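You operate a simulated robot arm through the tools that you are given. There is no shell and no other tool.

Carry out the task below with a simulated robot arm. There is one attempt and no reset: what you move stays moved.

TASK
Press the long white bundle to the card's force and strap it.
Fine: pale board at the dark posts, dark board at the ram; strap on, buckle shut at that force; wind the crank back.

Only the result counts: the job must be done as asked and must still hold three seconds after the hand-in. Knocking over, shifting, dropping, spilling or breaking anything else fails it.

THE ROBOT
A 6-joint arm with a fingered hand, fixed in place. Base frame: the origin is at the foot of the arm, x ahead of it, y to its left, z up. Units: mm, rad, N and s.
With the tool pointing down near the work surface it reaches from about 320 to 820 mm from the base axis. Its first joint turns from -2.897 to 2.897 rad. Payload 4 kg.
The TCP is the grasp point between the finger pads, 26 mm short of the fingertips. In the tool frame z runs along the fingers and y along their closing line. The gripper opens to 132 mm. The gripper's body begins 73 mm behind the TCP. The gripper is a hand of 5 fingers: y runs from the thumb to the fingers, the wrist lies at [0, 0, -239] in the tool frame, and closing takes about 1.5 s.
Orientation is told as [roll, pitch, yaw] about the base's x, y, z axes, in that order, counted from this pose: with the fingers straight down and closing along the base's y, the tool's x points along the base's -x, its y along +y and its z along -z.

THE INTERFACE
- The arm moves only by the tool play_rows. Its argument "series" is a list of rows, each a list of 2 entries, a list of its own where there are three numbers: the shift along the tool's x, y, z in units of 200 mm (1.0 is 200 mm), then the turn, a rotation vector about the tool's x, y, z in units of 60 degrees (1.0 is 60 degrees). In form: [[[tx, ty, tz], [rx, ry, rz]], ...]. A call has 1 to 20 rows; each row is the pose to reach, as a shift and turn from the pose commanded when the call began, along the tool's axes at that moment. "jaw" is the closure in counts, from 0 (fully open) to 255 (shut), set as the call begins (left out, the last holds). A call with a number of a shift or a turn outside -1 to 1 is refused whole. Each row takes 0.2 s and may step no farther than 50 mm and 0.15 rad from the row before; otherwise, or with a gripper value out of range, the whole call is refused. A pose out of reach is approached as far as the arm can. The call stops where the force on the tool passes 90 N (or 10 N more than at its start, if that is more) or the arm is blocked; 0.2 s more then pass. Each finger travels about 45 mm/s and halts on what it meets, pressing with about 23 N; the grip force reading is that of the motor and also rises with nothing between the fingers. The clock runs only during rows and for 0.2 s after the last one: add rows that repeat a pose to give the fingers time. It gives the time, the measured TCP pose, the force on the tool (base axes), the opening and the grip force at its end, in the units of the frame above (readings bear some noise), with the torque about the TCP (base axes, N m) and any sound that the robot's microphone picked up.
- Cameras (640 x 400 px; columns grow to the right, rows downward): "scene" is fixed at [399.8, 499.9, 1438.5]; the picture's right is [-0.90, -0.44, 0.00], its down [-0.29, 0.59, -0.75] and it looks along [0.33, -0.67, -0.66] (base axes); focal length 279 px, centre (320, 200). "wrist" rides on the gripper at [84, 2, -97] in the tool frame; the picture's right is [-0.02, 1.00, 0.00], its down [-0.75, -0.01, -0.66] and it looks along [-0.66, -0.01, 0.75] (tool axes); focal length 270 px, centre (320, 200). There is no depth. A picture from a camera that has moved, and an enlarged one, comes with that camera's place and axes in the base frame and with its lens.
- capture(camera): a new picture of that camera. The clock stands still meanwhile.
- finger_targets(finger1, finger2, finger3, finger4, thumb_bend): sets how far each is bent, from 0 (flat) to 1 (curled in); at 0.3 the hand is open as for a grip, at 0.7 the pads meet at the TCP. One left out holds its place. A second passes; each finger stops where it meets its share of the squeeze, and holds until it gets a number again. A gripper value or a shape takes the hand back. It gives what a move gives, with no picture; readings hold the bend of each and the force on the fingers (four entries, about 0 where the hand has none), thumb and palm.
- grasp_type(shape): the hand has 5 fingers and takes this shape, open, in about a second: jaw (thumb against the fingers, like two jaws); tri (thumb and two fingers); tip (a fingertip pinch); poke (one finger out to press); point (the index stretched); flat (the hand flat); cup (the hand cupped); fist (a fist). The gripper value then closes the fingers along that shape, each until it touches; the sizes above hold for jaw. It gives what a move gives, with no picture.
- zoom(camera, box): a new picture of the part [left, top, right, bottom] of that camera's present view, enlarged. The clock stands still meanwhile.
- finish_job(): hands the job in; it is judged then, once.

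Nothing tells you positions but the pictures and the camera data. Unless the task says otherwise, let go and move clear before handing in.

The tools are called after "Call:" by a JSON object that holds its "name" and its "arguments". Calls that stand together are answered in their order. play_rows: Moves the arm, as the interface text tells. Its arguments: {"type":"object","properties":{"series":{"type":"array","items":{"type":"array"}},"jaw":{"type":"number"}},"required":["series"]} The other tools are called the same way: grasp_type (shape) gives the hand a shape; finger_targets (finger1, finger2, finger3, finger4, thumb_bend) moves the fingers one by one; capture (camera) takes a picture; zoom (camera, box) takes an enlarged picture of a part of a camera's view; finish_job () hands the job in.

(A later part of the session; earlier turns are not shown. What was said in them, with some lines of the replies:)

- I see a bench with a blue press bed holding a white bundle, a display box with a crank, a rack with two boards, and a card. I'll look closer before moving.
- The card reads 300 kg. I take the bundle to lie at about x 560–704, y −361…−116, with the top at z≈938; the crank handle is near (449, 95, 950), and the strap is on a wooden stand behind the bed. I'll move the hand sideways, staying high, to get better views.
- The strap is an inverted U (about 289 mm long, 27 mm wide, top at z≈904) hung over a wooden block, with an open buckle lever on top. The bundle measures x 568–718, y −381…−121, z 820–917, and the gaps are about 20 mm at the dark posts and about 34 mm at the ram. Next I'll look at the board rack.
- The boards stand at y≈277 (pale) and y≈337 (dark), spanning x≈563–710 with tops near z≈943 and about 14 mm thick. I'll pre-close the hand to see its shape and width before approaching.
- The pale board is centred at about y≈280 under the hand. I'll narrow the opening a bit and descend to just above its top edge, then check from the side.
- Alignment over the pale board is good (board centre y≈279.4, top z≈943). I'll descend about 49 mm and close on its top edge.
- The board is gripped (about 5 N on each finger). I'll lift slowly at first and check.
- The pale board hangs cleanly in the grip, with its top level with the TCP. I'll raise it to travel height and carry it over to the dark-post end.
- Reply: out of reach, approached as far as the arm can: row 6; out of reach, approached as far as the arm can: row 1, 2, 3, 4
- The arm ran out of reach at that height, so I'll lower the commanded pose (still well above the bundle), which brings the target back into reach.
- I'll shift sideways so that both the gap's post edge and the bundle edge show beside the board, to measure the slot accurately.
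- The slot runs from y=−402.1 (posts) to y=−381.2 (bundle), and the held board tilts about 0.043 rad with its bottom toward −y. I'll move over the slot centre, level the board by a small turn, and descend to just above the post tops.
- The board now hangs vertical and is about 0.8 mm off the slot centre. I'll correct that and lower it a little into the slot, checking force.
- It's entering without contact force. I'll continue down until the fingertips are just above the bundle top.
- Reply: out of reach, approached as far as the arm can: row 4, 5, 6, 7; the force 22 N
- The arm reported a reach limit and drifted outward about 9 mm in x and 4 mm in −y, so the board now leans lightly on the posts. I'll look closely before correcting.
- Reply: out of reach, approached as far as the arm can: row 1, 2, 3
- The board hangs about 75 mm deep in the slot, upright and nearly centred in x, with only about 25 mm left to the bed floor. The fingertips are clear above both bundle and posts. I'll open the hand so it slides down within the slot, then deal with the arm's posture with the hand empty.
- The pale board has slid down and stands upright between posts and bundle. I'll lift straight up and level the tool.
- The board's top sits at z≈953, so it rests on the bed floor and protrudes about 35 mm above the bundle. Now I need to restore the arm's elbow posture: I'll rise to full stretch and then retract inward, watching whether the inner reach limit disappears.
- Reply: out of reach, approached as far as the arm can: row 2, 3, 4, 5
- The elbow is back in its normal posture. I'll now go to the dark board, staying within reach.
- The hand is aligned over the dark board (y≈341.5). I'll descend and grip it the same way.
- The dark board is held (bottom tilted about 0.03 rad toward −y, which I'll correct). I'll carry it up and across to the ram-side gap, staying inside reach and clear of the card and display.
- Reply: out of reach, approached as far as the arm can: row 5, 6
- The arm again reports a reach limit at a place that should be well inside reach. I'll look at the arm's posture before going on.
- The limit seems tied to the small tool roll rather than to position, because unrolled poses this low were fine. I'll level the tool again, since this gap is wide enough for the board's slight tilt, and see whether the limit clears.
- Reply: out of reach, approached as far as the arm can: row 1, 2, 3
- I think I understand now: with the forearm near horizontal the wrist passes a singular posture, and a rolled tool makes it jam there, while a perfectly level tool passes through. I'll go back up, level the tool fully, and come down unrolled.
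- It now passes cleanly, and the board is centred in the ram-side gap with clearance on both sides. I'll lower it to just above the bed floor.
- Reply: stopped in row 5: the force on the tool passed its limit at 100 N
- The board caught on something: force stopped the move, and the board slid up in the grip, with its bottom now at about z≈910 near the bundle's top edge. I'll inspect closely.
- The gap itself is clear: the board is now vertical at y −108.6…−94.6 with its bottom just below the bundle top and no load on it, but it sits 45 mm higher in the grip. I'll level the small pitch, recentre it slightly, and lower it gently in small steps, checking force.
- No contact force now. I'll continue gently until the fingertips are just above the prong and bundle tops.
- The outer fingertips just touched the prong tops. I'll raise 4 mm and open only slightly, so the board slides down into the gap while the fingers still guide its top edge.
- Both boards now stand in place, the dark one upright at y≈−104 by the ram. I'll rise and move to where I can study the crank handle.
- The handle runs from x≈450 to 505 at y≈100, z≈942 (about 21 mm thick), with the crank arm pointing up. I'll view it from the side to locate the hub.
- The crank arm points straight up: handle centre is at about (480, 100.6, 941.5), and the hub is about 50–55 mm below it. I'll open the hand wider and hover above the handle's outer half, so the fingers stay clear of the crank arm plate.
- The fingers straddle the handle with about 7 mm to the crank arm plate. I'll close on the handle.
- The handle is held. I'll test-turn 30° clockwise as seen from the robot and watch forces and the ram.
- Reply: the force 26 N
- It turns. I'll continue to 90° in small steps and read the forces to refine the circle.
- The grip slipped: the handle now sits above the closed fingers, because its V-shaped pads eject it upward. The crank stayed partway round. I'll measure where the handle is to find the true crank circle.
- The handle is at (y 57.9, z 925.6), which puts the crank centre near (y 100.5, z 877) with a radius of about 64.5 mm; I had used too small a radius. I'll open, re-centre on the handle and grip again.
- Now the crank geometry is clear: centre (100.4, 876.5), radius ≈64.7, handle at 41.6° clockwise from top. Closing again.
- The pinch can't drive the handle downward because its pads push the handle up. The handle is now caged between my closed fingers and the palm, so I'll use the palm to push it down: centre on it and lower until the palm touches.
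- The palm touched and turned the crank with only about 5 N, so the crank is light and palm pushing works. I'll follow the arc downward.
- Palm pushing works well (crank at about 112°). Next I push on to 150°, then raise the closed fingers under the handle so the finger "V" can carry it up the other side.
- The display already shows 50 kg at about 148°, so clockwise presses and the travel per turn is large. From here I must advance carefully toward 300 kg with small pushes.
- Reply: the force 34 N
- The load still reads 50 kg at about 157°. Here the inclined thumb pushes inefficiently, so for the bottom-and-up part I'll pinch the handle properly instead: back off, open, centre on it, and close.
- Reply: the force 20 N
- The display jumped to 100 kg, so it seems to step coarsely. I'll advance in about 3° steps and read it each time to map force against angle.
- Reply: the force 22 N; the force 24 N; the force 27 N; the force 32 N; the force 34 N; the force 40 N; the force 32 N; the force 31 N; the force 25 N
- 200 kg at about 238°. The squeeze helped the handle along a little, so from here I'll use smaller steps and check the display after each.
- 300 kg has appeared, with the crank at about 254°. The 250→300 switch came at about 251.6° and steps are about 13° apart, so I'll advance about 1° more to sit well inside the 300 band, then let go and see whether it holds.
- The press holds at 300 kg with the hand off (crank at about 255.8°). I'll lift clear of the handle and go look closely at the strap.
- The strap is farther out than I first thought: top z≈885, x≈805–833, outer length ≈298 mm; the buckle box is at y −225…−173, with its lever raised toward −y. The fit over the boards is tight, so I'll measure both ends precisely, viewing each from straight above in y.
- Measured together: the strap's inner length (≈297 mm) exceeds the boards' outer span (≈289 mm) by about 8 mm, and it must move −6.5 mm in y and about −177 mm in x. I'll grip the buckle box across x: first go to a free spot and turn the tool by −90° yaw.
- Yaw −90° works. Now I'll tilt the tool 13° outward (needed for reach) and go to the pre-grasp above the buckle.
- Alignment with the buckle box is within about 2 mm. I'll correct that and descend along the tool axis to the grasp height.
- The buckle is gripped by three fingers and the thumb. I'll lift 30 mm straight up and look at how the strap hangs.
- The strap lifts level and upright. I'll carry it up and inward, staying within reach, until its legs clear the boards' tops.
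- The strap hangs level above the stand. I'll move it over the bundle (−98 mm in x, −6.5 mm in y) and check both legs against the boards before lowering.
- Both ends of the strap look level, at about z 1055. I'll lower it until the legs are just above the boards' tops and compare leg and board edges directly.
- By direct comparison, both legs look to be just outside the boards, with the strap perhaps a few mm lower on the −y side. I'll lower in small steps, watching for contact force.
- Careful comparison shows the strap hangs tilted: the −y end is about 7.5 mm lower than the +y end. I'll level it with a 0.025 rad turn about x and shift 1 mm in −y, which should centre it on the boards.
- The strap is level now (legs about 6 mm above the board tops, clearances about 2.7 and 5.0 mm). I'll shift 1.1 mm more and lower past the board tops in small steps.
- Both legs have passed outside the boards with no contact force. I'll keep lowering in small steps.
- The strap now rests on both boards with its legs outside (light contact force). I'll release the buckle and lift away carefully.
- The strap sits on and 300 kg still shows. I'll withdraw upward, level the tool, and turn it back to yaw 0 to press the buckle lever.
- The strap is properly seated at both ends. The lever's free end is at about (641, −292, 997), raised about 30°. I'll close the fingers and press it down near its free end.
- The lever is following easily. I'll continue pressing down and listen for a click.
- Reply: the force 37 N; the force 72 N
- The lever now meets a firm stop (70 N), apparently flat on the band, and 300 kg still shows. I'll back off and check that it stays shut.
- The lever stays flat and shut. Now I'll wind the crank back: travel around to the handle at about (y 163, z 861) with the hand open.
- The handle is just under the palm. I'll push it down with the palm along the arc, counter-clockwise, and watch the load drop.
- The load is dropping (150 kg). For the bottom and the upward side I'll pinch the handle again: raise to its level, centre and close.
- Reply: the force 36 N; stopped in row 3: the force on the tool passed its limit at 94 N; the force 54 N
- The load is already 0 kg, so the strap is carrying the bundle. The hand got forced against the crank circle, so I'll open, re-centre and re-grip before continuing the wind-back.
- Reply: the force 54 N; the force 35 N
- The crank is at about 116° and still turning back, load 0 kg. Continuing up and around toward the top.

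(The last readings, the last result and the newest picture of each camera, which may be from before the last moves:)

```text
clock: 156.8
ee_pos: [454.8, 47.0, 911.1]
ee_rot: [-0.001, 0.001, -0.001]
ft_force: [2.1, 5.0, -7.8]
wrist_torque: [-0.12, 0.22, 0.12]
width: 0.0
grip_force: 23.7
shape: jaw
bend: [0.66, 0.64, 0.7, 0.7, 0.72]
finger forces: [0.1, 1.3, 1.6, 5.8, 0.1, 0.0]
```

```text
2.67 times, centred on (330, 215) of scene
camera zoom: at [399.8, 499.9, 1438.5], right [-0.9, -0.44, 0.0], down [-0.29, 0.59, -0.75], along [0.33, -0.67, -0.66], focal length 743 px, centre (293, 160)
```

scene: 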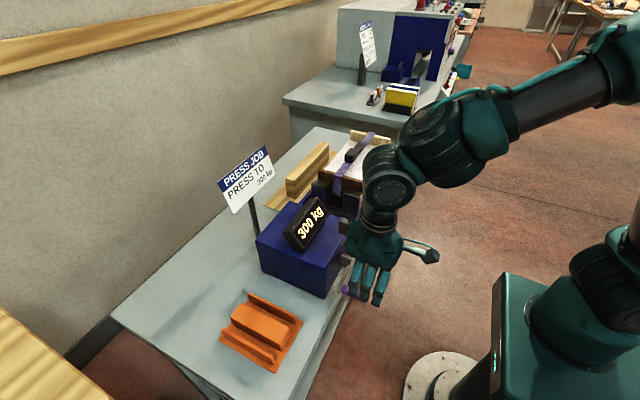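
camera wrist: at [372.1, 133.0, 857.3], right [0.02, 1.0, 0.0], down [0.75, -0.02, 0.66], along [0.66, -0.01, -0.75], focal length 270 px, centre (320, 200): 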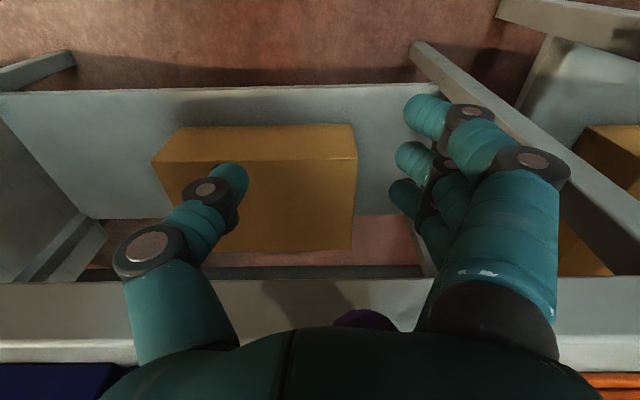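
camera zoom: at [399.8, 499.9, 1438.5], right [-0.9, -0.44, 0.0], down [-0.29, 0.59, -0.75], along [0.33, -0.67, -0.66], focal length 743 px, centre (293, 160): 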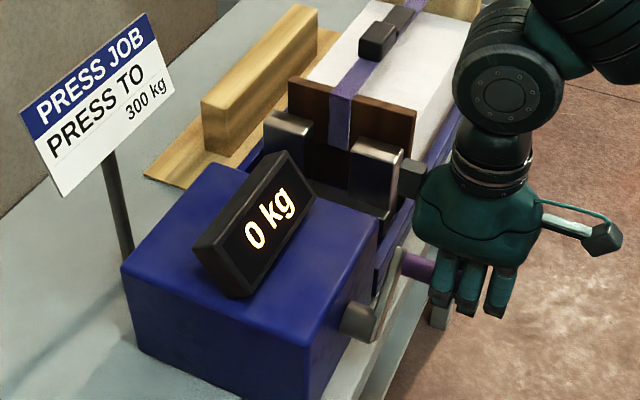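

Call:
{"name": "play_rows", "arguments": {"series": [[[0, 0.045, -0.022], [0, 0, 0]], [[0, 0.09, -0.042], [0, 0, 0]], [[0, 0.13, -0.062], [0, 0, 0]], [[0, 0.17, -0.0795], [0, 0, 0]], [[0, 0.215, -0.09], [0, 0, 0]], [[0, 0.255, -0.0995], [0, 0, 0]], [[0, 0.255, -0.0995], [0, 0, 0]]]}}

Call:
{"name": "zoom", "arguments": {"camera": "wrist", "box": [220, 120, 420, 320]}}

Call:
{"name": "zoom", "arguments": {"camera": "scene", "box": [260, 140, 400, 290]}}

```text
clock: 158.4
ee_pos: [453.0, 97.6, 930.8]
ee_rot: [-0.002, 0.002, -0.003]
ft_force: [2.2, -2.9, -2.7]
wrist_torque: [-0.01, 0.11, 0.07]
width: 0.0
grip_force: 23.5
shape: jaw
bend: [0.66, 0.64, 0.7, 0.7, 0.72]
finger forces: [0.0, 0.0, 0.1, 2.5, 2.1, 0.1]
```

```text
2.00 times, centred on (320, 220) of wrist
camera zoom: at [369.5, 99.2, 1028.6], right [0.02, 1.0, 0.0], down [0.75, -0.01, 0.66], along [0.66, -0.02, -0.75], focal length 541 px, centre (320, 160)
```

zoom: 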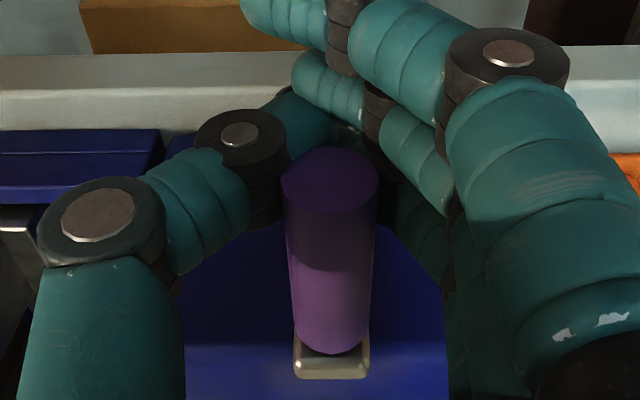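

```text
2.67 times, centred on (330, 215) of scene
camera zoom: at [399.8, 499.9, 1438.5], right [-0.9, -0.44, 0.0], down [-0.29, 0.59, -0.75], along [0.33, -0.67, -0.66], focal length 743 px, centre (293, 160)
```

zoom: 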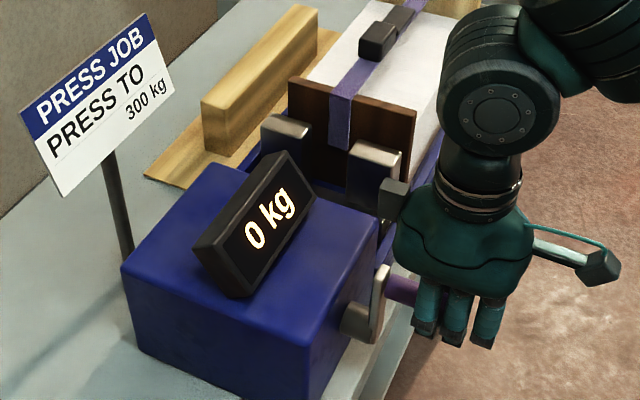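

The crank is back at its starting position (top), with the load at 0 kg and the ram retracted. I'll release the handle, lift clear, and inspect everything.

Call:
{"name": "play_rows", "arguments": {"series": [[[0, 0, 0], [0, 0, 0]], [[0, 0, 0], [0, 0, 0]], [[0, 0, 0], [0, 0, 0]], [[0, 0, 0], [0, 0, 0]], [[0, 0, -0.05], [0, 0, 0]], [[0, 0, -0.2], [0, 0, 0]], [[0, 0, -0.4], [0, 0, 0]], [[0, 0, -0.6], [0, 0, 0]], [[0, 0, -0.8], [0, 0, 0]], [[0, 0, -0.95], [0, 0, 0]]], "jaw": 90}}

Call:
{"name": "capture", "arguments": {"camera": "scene"}}

Call:
{"name": "zoom", "arguments": {"camera": "scene", "box": [280, 120, 420, 230]}}

Call:
{"name": "capture", "arguments": {"camera": "wrist"}}

```text
clock: 160.6
ee_pos: [454.5, 97.1, 1120.6]
ee_rot: [0.0, 0.001, -0.002]
ft_force: [0.4, 0.7, -0.4]
wrist_torque: [0.01, 0.03, 0.0]
width: 85.4
grip_force: 0.1
shape: jaw
bend: [0.7, 0.7, 0.7, 0.7, 0.67]
finger forces: [0.0, 0.0, 0.1, 0.1, 0.0, 0.0]
```

```text
taken
```

scene: 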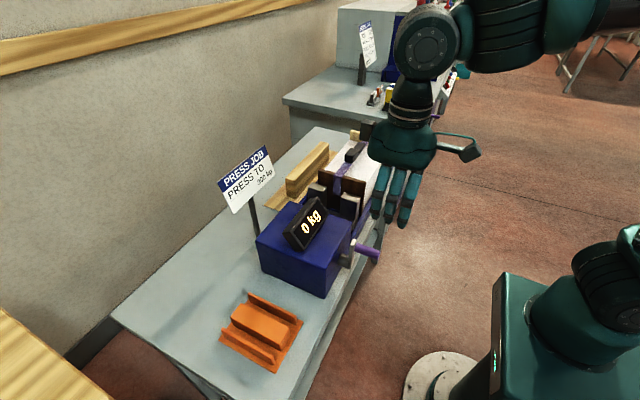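

```text
3.64 times, centred on (350, 175) of scene
camera zoom: at [399.8, 499.9, 1438.5], right [-0.9, -0.44, 0.0], down [-0.29, 0.59, -0.75], along [0.33, -0.67, -0.66], focal length 1013 px, centre (211, 291)
```

zoom: 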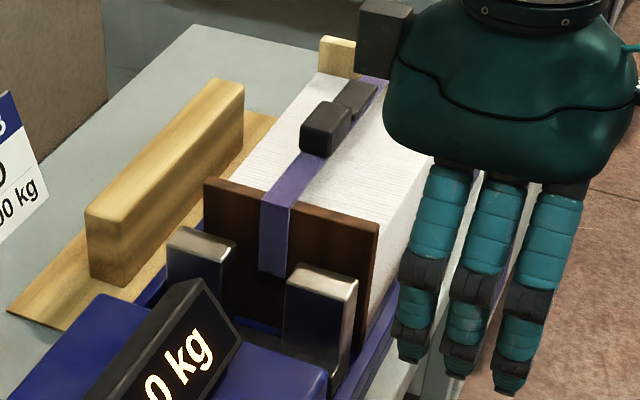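

```text
taken
camera wrist: at [370.4, 100.0, 1219.3], right [0.02, 1.0, 0.0], down [0.75, -0.01, 0.66], along [0.66, -0.02, -0.75], focal length 270 px, centre (320, 200)
```

wrist: 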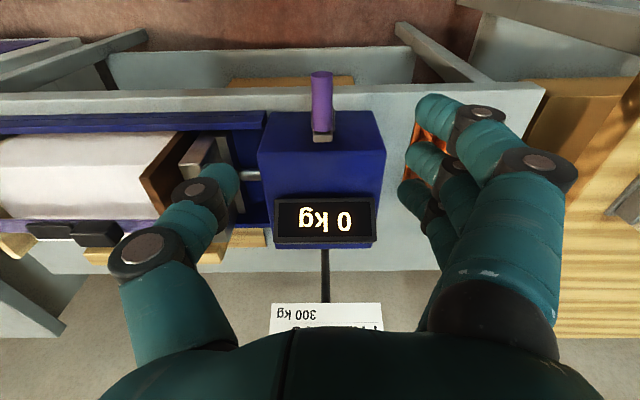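

Call:
{"name": "play_rows", "arguments": {"series": [[[-0.06, -0.23, 0], [0, 0, 0]], [[-0.12, -0.46, 0], [0, 0, 0]], [[-0.18, -0.69, 0], [0, 0, 0]], [[-0.24, -0.92, 0], [0, 0, 0]], [[-0.26, -1.0, 0], [0, 0, 0]]]}}

Call:
{"name": "play_rows", "arguments": {"series": [[[-0.05, -0.22, 0], [0, 0, 0]], [[-0.1, -0.44, 0], [0, 0, 0]], [[-0.15, -0.66, 0], [0, 0, 0]], [[-0.2, -0.85, 0], [0, 0, 0]], [[-0.2, -0.85, 0], [0, 0, 0]]]}}

Call:
{"name": "capture", "arguments": {"camera": "wrist"}}

Call:
{"name": "zoom", "arguments": {"camera": "wrist", "box": [80, 0, 480, 200]}}

Call:
{"name": "zoom", "arguments": {"camera": "scene", "box": [270, 110, 420, 230]}}

```text
clock: 161.8
ee_pos: [506.3, -102.1, 1120.2]
ee_rot: [-0.003, 0.002, -0.002]
ft_force: [-0.2, -0.3, -0.5]
wrist_torque: [-0.01, -0.01, 0.04]
width: 85.1
grip_force: 0.1
shape: jaw
bend: [0.7, 0.7, 0.7, 0.7, 0.67]
finger forces: [0.0, 0.1, 0.0, 0.0, 0.0, 0.0]
```

```text
clock: 163.0
ee_pos: [546.9, -272.5, 1120.2]
ee_rot: [-0.003, 0.001, -0.003]
ft_force: [-0.5, 0.4, -0.2]
wrist_torque: [0.01, 0.01, 0.02]
width: 85.4
grip_force: 0.1
shape: jaw
bend: [0.7, 0.7, 0.7, 0.7, 0.67]
finger forces: [0.0, 0.1, 0.0, 0.0, 0.0, 0.0]
```

```text
taken
camera wrist: at [462.2, -270.0, 1218.3], right [0.02, 1.0, 0.0], down [0.75, -0.01, 0.66], along [0.66, -0.02, -0.75], focal length 270 px, centre (320, 200)
```

wrist: 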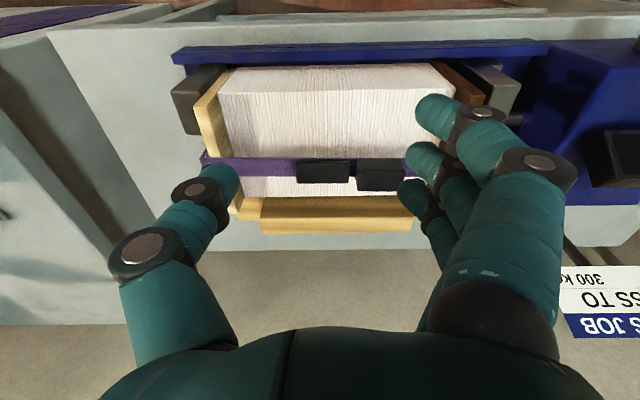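

```text
1.60 times, centred on (280, 100) of wrist
camera zoom: at [462.2, -270.0, 1218.3], right [0.02, 1.0, 0.0], down [0.75, -0.01, 0.66], along [0.66, -0.02, -0.75], focal length 432 px, centre (384, 360)
```

zoom: 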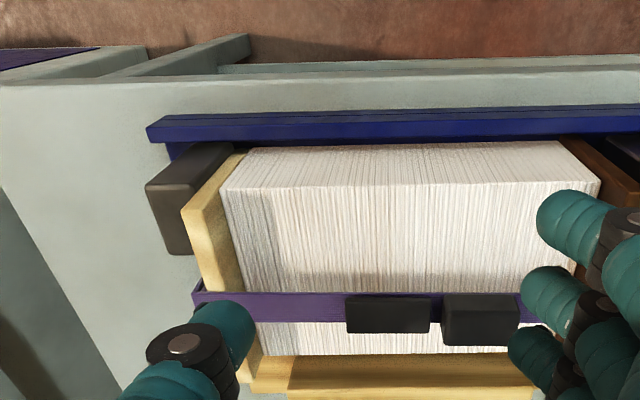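

```text
3.33 times, centred on (345, 170) of scene
camera zoom: at [399.8, 499.9, 1438.5], right [-0.9, -0.44, 0.0], down [-0.29, 0.59, -0.75], along [0.33, -0.67, -0.66], focal length 929 px, centre (237, 300)
```

zoom: 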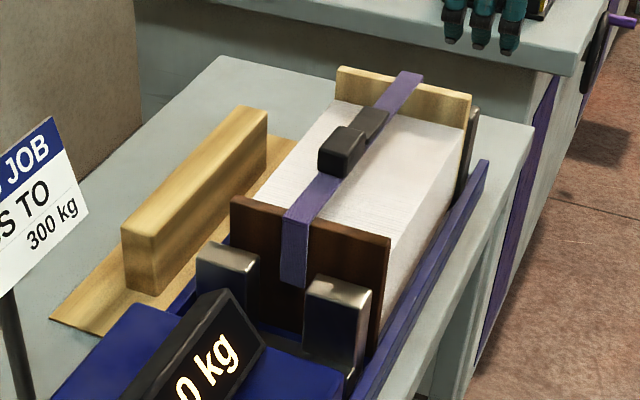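

Call:
{"name": "zoom", "arguments": {"camera": "scene", "box": [330, 120, 390, 170]}}

Call:
{"name": "zoom", "arguments": {"camera": "scene", "box": [310, 150, 370, 215]}}

Call:
{"name": "zoom", "arguments": {"camera": "wrist", "box": [280, 140, 420, 210]}}

Call:
{"name": "zoom", "arguments": {"camera": "wrist", "box": [160, 50, 280, 180]}}

```text
8.00 times, centred on (360, 145) of scene
camera zoom: at [399.8, 499.9, 1438.5], right [-0.9, -0.44, 0.0], down [-0.29, 0.59, -0.75], along [0.33, -0.67, -0.66], focal length 2229 px, centre (0, 640)
```

zoom: 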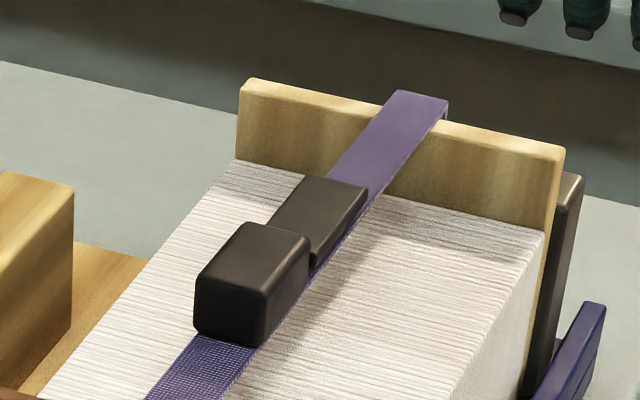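

```text
6.15 times, centred on (340, 182) of scene
camera zoom: at [399.8, 499.9, 1438.5], right [-0.9, -0.44, 0.0], down [-0.29, 0.59, -0.75], along [0.33, -0.67, -0.66], focal length 1714 px, centre (197, 308)
```

zoom: 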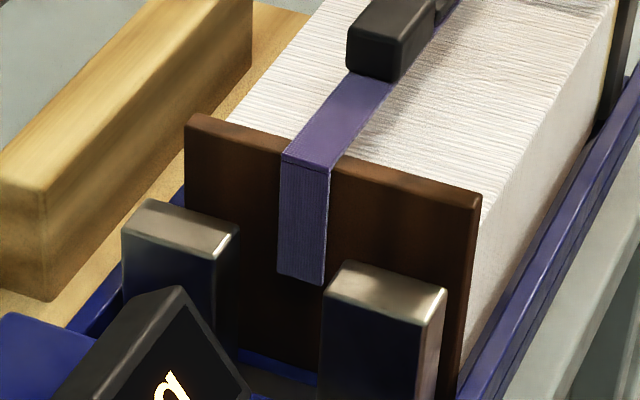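

```text
4.57 times, centred on (350, 175) of wrist
camera zoom: at [462.2, -270.0, 1218.3], right [0.02, 1.0, 0.0], down [0.75, -0.01, 0.66], along [0.66, -0.02, -0.75], focal length 1236 px, centre (183, 314)
```

zoom: 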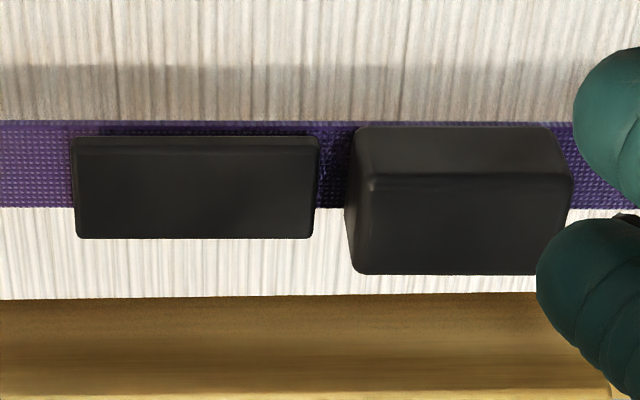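

```text
3.08 times, centred on (220, 115) of wrist
camera zoom: at [462.2, -270.0, 1218.3], right [0.02, 1.0, 0.0], down [0.75, -0.01, 0.66], along [0.66, -0.02, -0.75], focal length 832 px, centre (628, 462)
```

zoom: 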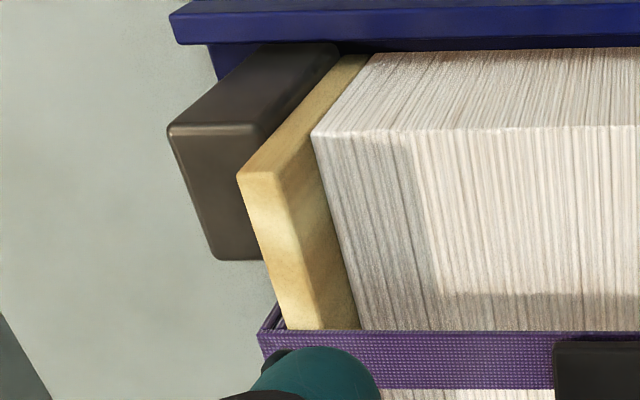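

Everything checks out: pale board at the dark posts, dark board at the ram side, strap around both with its buckle flat and shut, ram retracted, display 0 kg. I'll move the hand well clear and take a last look.

Call:
{"name": "play_rows", "arguments": {"series": [[[0.08, 0.18, -0.1], [0, 0, 0]], [[0.16, 0.36, -0.2], [0, 0, 0]], [[0.24, 0.54, -0.3], [0, 0, 0]], [[0.32, 0.72, -0.4], [0, 0, 0]], [[0.4, 0.9, -0.5], [0, 0, 0]], [[0.44, 1.0, -0.55], [0, 0, 0]]], "jaw": 0}}

Call:
{"name": "play_rows", "arguments": {"series": [[[0, 0.2, 0], [0, 0, 0]], [[0, 0.37, 0], [0, 0, 0]], [[0, 0.37, 0], [0, 0, 0]], [[0, 0.37, 0], [0, 0, 0]], [[0, 0.37, 0], [0, 0, 0]], [[0, 0.37, 0], [0, 0, 0]]]}}

Call:
{"name": "capture", "arguments": {"camera": "scene"}}

Call:
{"name": "zoom", "arguments": {"camera": "scene", "box": [240, 110, 420, 290]}}

Call:
{"name": "capture", "arguments": {"camera": "wrist"}}

```text
clock: 164.4
ee_pos: [457.8, -71.9, 1230.2]
ee_rot: [-0.001, 0.003, -0.003]
ft_force: [-0.2, 0.3, -0.2]
wrist_torque: [0.01, -0.03, -0.03]
width: 131.9
grip_force: 0.0
shape: jaw
bend: [0.3, 0.3, 0.3, 0.3, 0.3]
finger forces: [0.0, 0.1, 0.1, 0.0, 0.1, 0.0]
```

```text
clock: 165.8
ee_pos: [459.3, 3.3, 1229.8]
ee_rot: [-0.003, 0.001, -0.001]
ft_force: [-0.1, 0.1, 0.4]
wrist_torque: [-0.05, -0.01, -0.01]
width: 132.0
grip_force: 0.2
shape: jaw
bend: [0.3, 0.3, 0.3, 0.3, 0.3]
finger forces: [0.0, 0.1, 0.0, 0.0, 0.0, 0.1]
```

```text
taken
```

scene: 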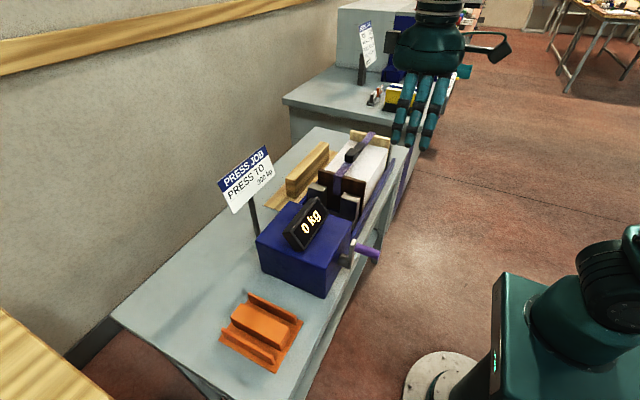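

```text
2.22 times, centred on (330, 200) of scene
camera zoom: at [399.8, 499.9, 1438.5], right [-0.9, -0.44, 0.0], down [-0.29, 0.59, -0.75], along [0.33, -0.67, -0.66], focal length 619 px, centre (298, 200)
```

zoom: 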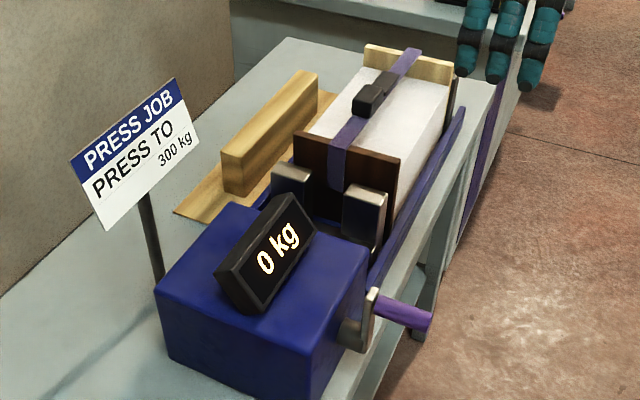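

```text
taken
camera wrist: at [374.8, 4.8, 1328.1], right [0.02, 1.0, 0.0], down [0.75, -0.01, 0.66], along [0.66, -0.02, -0.75], focal length 270 px, centre (320, 200)
```

wrist: 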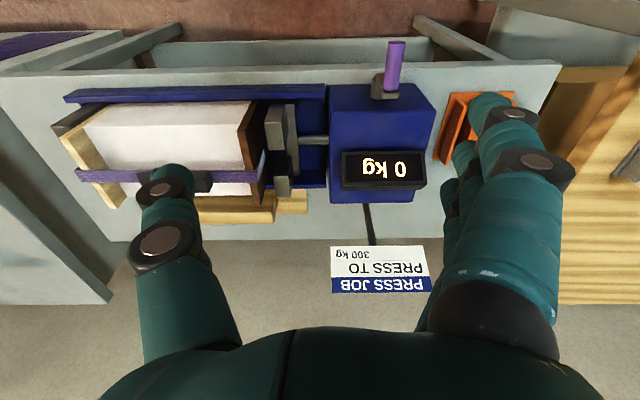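

The hand is clear and everything is standing as asked: boards in place, strap on with its buckle shut, ram and crank back, display at 0 kg. I'm handing in.

Call:
{"name": "finish_job", "arguments": {}}

```text
The job is handed in.
```

The long white bundle is pressed and strapped, and I've handed the job in. I haven't seen the judge's result.

- **Boards:** the pale board stands at the dark posts and the dark board at the ram.
- **Force:** the display read 300 kg when the strap went on and while I shut the buckle. It only showed steps of 50 kg, so I stopped the crank slightly past the point where 300 first appeared. The exact force could be off by roughly 15 kg either way.
- **Strap:** it sits around both boards. The lever was pressed to a firm stop and stayed flat after I let go; there was no audible click.
- **Crank:** it is wound back to its starting position, with the ram clear of the dark board and the display at 0 kg.

Three things did not go cleanly:

- **Board drops:** the pale board slid the last 10 mm or so into its slot. The dark board caught on something on the way in and slipped up in the grip, so it dropped about 40–50 mm into the gap. Both ended up upright on the bed floor.
- **Crank grip:** my grip slipped off the handle twice, while the display still read 0 kg.
- **Force stop:** one move stopped at the force limit while winding back.

I saw nothing else moved or knocked over in the last pictures.
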